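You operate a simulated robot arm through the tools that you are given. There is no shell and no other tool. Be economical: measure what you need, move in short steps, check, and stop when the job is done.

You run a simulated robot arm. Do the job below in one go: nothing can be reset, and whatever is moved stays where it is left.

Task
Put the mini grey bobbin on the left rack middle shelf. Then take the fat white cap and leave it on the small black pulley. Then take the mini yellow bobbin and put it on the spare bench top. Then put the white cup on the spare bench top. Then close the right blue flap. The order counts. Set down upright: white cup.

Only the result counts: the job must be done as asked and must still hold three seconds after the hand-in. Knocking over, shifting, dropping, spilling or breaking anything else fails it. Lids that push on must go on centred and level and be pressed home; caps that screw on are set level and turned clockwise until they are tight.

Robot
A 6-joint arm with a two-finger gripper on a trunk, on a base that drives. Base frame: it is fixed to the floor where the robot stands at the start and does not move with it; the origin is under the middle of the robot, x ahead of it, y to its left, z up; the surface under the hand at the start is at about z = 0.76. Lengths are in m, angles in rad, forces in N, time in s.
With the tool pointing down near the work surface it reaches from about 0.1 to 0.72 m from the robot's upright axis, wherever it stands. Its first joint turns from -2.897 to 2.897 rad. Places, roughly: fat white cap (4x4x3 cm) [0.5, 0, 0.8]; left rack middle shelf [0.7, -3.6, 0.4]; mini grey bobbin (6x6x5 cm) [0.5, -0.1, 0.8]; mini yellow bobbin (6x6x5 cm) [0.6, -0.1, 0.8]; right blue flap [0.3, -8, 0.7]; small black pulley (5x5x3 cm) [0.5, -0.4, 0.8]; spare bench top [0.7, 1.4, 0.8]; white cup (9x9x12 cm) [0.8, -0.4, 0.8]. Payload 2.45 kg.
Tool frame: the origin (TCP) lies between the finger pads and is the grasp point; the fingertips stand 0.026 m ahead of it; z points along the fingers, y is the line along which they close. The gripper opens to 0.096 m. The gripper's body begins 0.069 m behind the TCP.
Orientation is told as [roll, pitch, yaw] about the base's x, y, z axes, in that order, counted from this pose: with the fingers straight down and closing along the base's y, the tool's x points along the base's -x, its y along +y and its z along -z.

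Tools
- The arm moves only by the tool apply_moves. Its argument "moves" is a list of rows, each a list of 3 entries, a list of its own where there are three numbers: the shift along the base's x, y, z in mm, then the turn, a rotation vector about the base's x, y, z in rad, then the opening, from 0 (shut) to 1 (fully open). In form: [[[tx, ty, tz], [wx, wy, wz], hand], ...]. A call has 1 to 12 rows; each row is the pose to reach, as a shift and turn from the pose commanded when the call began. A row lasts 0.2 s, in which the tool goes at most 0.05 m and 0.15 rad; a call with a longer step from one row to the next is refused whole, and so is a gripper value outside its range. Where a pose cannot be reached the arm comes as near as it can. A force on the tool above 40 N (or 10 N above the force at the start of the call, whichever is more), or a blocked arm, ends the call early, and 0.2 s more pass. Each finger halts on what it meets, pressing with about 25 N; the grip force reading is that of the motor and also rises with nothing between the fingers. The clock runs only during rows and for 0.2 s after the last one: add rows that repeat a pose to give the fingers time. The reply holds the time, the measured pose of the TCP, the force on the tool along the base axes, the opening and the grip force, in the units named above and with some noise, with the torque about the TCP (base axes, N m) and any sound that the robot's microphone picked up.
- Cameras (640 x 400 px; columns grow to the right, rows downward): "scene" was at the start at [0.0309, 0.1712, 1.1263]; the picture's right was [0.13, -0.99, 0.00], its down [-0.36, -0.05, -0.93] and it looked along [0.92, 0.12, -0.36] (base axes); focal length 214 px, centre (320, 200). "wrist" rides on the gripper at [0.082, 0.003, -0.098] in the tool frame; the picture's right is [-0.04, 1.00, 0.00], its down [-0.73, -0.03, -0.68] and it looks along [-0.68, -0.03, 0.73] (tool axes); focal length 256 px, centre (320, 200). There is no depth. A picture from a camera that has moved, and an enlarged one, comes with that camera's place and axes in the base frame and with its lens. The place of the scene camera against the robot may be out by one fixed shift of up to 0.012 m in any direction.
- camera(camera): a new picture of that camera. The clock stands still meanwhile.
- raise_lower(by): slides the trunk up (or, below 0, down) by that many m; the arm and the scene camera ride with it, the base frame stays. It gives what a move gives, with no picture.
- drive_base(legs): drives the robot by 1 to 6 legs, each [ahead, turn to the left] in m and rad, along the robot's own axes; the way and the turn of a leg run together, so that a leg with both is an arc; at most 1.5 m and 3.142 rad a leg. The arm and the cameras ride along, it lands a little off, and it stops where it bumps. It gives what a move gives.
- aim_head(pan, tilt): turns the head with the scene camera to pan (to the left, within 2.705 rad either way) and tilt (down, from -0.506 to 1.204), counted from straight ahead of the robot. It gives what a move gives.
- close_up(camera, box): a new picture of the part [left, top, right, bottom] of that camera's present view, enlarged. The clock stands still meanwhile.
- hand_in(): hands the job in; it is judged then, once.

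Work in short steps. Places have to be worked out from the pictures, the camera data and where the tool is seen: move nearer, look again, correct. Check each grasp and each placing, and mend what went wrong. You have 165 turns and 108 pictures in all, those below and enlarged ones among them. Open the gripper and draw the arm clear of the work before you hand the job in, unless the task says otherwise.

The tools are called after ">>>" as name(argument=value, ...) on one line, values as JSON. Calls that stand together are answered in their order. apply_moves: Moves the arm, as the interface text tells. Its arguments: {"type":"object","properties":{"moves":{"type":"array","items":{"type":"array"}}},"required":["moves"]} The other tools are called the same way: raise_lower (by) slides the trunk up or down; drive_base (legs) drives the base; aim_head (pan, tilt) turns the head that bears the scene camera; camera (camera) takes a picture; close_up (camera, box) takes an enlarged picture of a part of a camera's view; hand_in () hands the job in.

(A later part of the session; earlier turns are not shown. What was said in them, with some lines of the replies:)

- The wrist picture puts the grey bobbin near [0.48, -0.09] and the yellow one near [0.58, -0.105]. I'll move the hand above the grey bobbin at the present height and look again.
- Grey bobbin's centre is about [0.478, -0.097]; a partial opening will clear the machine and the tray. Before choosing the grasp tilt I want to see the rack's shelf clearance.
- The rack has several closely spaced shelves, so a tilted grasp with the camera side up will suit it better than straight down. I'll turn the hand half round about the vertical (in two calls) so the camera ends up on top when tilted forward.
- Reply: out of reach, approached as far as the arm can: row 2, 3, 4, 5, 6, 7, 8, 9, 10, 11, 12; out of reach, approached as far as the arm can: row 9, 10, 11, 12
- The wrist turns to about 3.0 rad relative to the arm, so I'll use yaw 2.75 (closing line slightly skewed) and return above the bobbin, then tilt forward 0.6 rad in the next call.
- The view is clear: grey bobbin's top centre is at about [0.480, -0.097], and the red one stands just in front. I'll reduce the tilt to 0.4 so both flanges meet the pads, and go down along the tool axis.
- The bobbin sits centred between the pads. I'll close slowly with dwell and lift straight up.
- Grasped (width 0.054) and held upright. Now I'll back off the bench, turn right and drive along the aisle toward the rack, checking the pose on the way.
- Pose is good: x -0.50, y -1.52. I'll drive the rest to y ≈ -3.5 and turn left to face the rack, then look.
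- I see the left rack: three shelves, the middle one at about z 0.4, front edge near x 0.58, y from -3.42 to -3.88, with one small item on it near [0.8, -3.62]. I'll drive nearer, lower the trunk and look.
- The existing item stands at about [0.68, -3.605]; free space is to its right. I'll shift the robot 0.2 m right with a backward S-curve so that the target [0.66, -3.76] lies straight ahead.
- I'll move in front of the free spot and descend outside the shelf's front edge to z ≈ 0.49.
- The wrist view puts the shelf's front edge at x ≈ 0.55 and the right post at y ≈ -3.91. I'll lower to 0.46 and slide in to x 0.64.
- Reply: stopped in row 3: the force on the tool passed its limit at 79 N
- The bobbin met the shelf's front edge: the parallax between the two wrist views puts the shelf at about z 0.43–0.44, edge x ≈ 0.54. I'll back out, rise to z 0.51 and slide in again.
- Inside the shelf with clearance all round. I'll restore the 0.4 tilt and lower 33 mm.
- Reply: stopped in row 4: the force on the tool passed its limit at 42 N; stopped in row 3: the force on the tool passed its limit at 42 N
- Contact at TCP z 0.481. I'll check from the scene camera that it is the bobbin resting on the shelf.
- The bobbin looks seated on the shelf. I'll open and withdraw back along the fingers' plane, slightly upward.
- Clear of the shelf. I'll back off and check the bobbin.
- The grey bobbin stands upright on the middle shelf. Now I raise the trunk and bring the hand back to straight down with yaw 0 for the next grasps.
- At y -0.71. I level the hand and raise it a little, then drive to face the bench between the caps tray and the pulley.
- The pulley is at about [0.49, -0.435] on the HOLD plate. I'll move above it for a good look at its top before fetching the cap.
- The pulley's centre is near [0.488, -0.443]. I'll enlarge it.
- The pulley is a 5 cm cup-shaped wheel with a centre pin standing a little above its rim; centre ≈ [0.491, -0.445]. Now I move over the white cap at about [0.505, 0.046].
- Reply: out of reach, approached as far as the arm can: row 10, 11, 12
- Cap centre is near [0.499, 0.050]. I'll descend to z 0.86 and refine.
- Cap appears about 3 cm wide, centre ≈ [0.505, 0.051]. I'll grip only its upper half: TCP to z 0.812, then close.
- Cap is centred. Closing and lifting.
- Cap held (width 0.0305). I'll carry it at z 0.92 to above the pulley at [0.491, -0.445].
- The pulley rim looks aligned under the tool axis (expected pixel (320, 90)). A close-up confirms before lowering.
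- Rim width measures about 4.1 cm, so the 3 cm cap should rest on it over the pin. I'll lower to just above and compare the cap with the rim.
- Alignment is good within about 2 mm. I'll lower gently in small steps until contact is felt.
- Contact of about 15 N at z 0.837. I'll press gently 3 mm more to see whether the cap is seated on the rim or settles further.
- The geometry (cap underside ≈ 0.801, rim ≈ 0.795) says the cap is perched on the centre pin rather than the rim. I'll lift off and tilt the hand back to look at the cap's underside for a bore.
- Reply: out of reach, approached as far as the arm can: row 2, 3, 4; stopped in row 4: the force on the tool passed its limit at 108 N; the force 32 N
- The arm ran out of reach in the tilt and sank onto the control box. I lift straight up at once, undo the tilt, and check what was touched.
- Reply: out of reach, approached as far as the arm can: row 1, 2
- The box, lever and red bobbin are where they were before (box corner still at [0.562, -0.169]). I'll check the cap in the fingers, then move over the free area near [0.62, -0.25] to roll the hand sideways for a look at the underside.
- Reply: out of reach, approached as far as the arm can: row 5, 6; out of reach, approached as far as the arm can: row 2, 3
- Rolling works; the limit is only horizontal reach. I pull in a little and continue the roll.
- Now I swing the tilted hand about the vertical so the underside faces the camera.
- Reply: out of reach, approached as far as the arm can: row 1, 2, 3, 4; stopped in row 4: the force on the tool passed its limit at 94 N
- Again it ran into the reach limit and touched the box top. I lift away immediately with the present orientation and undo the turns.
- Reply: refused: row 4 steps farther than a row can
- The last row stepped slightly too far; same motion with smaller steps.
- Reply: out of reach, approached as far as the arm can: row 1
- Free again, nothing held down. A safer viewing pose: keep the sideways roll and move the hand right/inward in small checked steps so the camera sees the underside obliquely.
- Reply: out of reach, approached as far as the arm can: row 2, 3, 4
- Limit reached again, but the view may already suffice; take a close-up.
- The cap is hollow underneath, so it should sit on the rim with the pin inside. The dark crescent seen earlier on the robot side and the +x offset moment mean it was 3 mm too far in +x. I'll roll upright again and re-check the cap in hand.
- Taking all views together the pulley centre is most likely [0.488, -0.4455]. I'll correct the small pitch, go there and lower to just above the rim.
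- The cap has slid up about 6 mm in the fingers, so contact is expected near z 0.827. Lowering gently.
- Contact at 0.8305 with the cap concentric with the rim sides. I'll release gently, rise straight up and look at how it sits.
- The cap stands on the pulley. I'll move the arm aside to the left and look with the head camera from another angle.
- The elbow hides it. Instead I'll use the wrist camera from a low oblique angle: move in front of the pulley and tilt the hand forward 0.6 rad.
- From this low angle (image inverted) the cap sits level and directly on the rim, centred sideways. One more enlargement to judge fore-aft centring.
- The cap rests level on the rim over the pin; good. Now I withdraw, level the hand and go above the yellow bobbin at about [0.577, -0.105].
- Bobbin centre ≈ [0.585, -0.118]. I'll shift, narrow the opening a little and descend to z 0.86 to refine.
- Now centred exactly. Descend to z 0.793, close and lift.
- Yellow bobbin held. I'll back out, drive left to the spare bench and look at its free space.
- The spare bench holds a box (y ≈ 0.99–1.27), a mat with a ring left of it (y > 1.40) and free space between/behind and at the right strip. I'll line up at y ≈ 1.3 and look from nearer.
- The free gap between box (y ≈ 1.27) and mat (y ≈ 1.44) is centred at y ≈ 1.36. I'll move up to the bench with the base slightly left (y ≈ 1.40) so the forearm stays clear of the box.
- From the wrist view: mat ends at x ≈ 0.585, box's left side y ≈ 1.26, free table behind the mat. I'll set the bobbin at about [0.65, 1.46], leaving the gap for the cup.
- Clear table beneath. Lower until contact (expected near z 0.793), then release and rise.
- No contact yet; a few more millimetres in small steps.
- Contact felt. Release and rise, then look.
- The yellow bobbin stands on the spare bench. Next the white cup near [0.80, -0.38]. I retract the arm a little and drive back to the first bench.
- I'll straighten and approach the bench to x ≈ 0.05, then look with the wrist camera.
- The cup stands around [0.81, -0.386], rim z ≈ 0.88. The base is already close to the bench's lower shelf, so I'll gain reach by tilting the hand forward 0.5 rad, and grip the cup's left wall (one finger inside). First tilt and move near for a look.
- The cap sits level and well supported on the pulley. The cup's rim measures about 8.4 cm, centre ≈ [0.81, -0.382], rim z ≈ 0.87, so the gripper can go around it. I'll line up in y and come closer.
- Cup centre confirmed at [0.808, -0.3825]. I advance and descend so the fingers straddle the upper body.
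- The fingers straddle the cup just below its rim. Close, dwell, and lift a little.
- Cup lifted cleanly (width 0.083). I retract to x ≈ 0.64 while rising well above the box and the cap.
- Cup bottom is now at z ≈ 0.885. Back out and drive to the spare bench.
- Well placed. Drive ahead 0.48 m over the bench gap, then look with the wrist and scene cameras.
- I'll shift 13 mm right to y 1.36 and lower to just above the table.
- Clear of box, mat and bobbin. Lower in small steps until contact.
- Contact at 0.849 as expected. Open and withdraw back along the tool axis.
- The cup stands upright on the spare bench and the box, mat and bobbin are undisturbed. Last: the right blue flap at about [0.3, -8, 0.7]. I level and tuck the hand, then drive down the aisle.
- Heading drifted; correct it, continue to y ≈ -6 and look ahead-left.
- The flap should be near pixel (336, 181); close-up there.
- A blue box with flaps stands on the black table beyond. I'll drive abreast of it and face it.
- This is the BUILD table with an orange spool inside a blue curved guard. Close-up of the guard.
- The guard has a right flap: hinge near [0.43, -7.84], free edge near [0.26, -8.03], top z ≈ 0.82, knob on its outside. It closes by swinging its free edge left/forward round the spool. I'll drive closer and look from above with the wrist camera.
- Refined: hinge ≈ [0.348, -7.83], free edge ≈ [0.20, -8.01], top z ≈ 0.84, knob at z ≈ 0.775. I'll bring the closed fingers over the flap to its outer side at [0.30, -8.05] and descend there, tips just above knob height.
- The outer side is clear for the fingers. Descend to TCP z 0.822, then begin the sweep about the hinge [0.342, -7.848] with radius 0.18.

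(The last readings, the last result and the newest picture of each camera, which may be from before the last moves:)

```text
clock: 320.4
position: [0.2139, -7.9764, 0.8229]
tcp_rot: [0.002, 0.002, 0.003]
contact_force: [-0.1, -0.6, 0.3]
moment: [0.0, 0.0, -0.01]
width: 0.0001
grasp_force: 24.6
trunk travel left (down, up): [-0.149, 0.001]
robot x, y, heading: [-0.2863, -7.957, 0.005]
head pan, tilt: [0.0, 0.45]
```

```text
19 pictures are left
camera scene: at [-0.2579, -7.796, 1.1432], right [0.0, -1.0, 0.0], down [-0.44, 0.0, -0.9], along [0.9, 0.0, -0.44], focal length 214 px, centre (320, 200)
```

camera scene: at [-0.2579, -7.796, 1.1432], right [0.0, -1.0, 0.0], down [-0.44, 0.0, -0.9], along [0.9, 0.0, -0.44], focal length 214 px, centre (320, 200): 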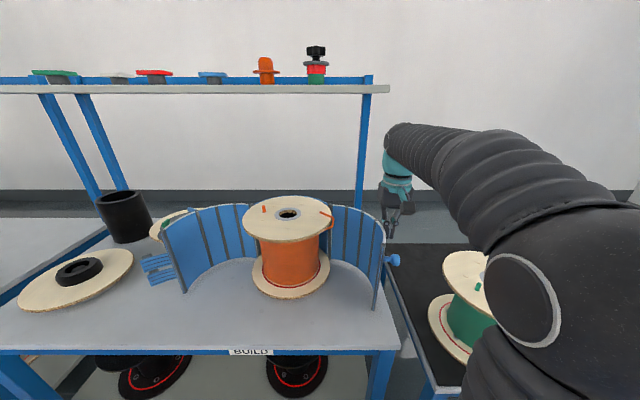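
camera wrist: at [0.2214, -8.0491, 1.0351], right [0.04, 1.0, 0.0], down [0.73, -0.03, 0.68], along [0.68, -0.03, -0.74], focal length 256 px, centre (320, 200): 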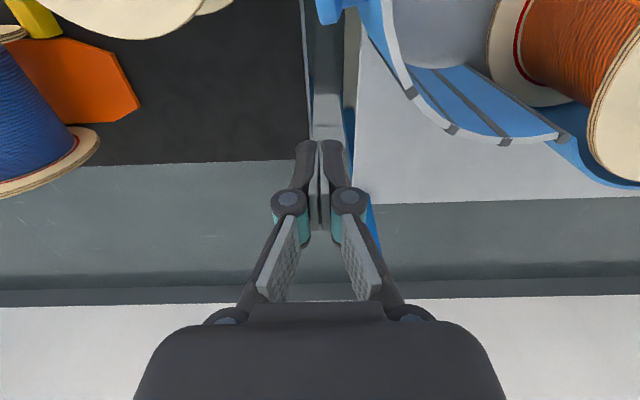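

The flap is swinging. Continue the arc.

>>> apply_moves(moves=[[[-10, 12, 0], [0, 0, 0], 0], [[-19, 25, 0], [0, 0, 0], 0], [[-27, 38, 0], [0, 0, 0], 0], [[-35, 52, 0], [0, 0, 0], 0], [[-41, 66, 0], [0, 0, 0], 0], [[-46, 81, 0], [0, 0, 0], 0], [[-49, 96, 0], [0, 0, 0], 0], [[-51, 112, 0], [0, 0, 0], 0]])

>>> camera(camera="scene")

```text
clock: 322.2
position: [0.1635, -7.8611, 0.8226]
tcp_rot: [0.001, 0.001, 0.003]
contact_force: [-0.4, -0.5, -0.7]
moment: [0.02, 0.02, -0.02]
width: 0.0
grasp_force: 24.9
trunk travel left (down, up): [-0.149, 0.001]
robot x, y, heading: [-0.2894, -7.9551, 0.003]
head pan, tilt: [0.0, 0.45]
```

```text
18 pictures are left
camera scene: at [-0.2581, -7.796, 1.1432], right [0.0, -1.0, 0.0], down [-0.44, 0.0, -0.9], along [0.9, 0.0, -0.44], focal length 214 px, centre (320, 200)
```

scene: 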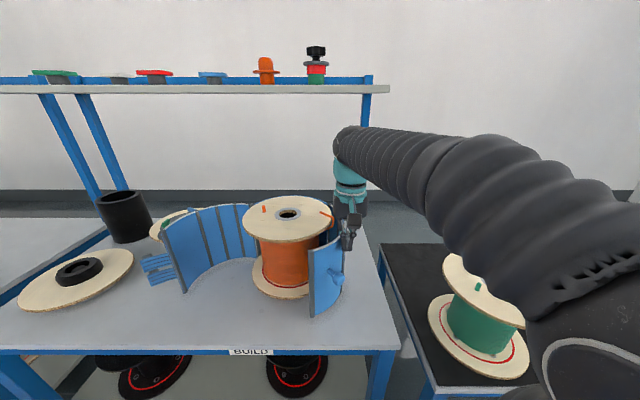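

Nearly round the front. Continue in smaller steps until it meets its stop.

>>> apply_moves(moves=[[[-1, 8, 0], [0, 0, 0], 0], [[-1, 16, 0], [0, 0, 0], 0], [[0, 24, 0], [0, 0, 0], 0], [[1, 32, 0], [0, 0, 0], 0], [[2, 40, 0], [0, 0, 0], 0]])

>>> camera(camera="scene")

```text
clock: 323.4
position: [0.1645, -7.8223, 0.821]
tcp_rot: [0.0, 0.001, 0.002]
contact_force: [-1.0, 0.0, -0.5]
moment: [0.0, -0.01, -0.01]
width: 0.0
grasp_force: 24.9
trunk travel left (down, up): [-0.149, 0.001]
robot x, y, heading: [-0.2856, -7.9512, 0.001]
head pan, tilt: [0.0, 0.45]
```

```text
17 pictures are left
camera scene: at [-0.2581, -7.796, 1.1432], right [0.0, -1.0, 0.0], down [-0.44, 0.0, -0.9], along [0.9, 0.0, -0.44], focal length 214 px, centre (320, 200)
```

scene: 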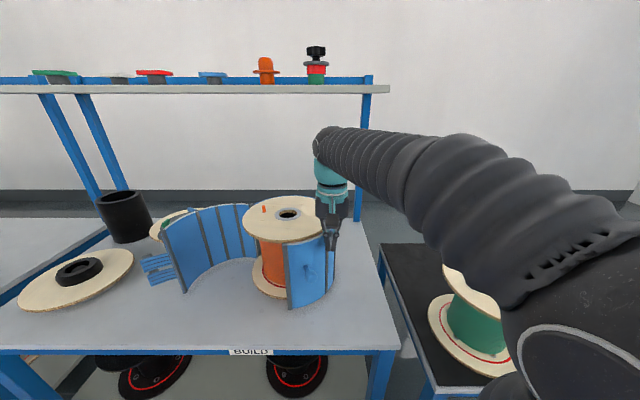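

Free edge is almost at the centre line; push on gently until resistance.

>>> apply_moves(moves=[[[1, 5, 0], [0, 0, 0], 0], [[2, 10, 0], [0, 0, 0], 0], [[4, 15, 0], [0, 0, 0], 0], [[6, 20, 0], [0, 0, 0], 0], [[8, 25, 0], [0, 0, 0], 0]])

>>> camera(camera="scene")

```text
clock: 324.2
position: [0.1663, -7.8149, 0.8219]
tcp_rot: [-0.009, 0.009, -0.005]
contact_force: [-9.7, -16.5, 3.7]
moment: [0.07, -0.05, -0.04]
width: 0.0001
grasp_force: 25.3
trunk travel left (down, up): [-0.149, 0.001]
robot x, y, heading: [-0.2868, -7.959, -0.004]
head pan, tilt: [0.0, 0.45]
stopped in row 4: the force on the tool passed its limit at 48 N (the readings are from after the stop); the commanded pose is now the measured one
```

```text
16 pictures are left
camera scene: at [-0.2582, -7.7972, 1.1435], right [0.0, -1.0, 0.0], down [-0.43, 0.0, -0.9], along [0.9, 0.0, -0.43], focal length 214 px, centre (320, 200)
```

scene: 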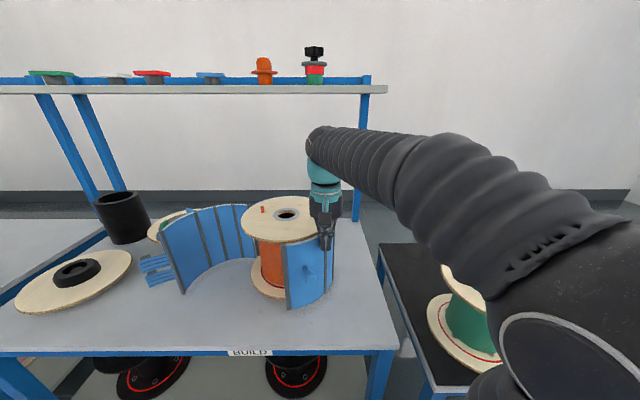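

It met a firm stop (48 N) with the free edge at the centre line. I back the fingers off sideways and inspect.

>>> apply_moves(moves=[[[-4, -15, 0], [0, 0, 0], 0], [[-15, -40, 0], [0, 0, 0], 0], [[-25, -60, 30], [0, 0, 0], 0], [[-30, -90, 70], [0, 0, 0], 0], [[-30, -130, 100], [0, 0, 0], 0], [[-30, -165, 100], [0, 0, 0], 0], [[-30, -200, 100], [0, 0, 0], 0], [[-30, -200, 100], [0, 0, 0], 0]])

>>> close_up(camera="scene", box=[140, 180, 380, 330])

```text
refused: row 4 steps farther than a row can; nothing moved
```

```text
2.67 times, centred on (260, 255) of scene
camera zoom: at [-0.2582, -7.7972, 1.1435], right [0.0, -1.0, 0.0], down [-0.43, 0.0, -0.9], along [0.9, 0.0, -0.43], focal length 572 px, centre (480, 53)
```

zoom: 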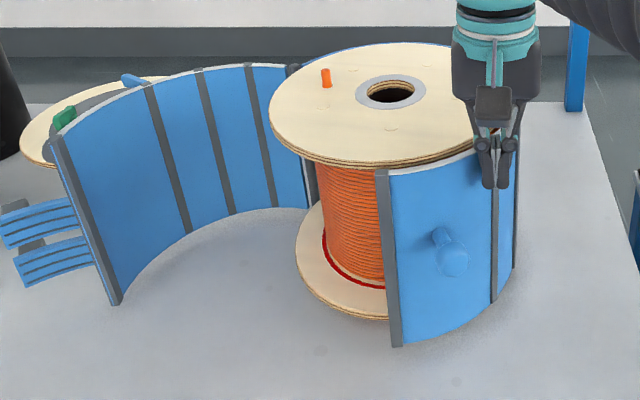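

The flap wraps the spool's right half with its edge on the centre line: closed. Back off with shorter steps.

>>> apply_moves(moves=[[[-4, -12, 0], [0, 0, 0], 0], [[-15, -35, 5], [0, 0, 0], 0], [[-25, -60, 30], [0, 0, 0], 0], [[-30, -80, 65], [0, 0, 0], 0], [[-30, -105, 100], [0, 0, 0], 0], [[-30, -145, 105], [0, 0, 0], 0], [[-30, -185, 105], [0, 0, 0], 0], [[-30, -185, 105], [0, 0, 0], 0.3]])

>>> camera(camera="scene")

>>> camera(camera="wrist")

```text
clock: 326.0
position: [0.1373, -7.9957, 0.9279]
tcp_rot: [-0.006, 0.007, -0.006]
contact_force: [0.2, 0.6, 0.8]
moment: [0.03, 0.02, 0.0]
width: 0.0288
grasp_force: 0.1
trunk travel left (down, up): [-0.149, 0.001]
robot x, y, heading: [-0.2891, -7.9587, -0.001]
head pan, tilt: [0.0, 0.45]
```

```text
14 pictures are left
camera scene: at [-0.2578, -7.7961, 1.1432], right [0.0, -1.0, 0.0], down [-0.44, 0.0, -0.9], along [0.9, 0.0, -0.44], focal length 214 px, centre (320, 200)
```

scene: 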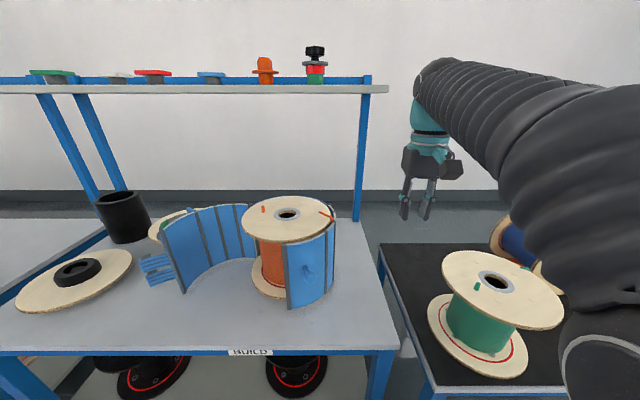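

```text
13 pictures are left
camera wrist: at [0.0561, -7.9906, 1.0241], right [0.04, 1.0, -0.01], down [0.74, -0.03, 0.67], along [0.67, -0.03, -0.74], focal length 256 px, centre (320, 200)
```

wrist: 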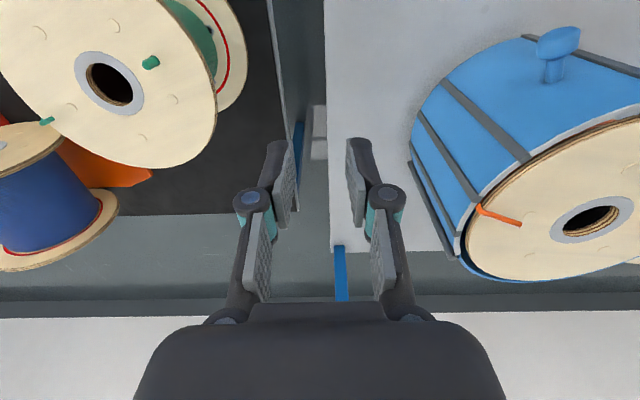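

The flap stays shut, lying snugly round the spool, and the hand is open and clear. All five parts have been checked, so I hand in.

>>> hand_in()

```text
The job is handed in.
```

I did all five steps in order and handed the job in:

1. The grey bobbin is upright on the left rack middle shelf.
2. The white cap rests level on the pulley rim, possibly 1–4 mm off centre.
3. The yellow bobbin is on the spare bench top.
4. The white cup is upright on the spare bench top.
5. The right blue flap is shut against its stop.

While I was inspecting the cap, the hand came down on the control box twice. After the first touch I worked out that the box, lever and red bobbin had not moved. After the second I saw no change in the pictures but did not measure again.
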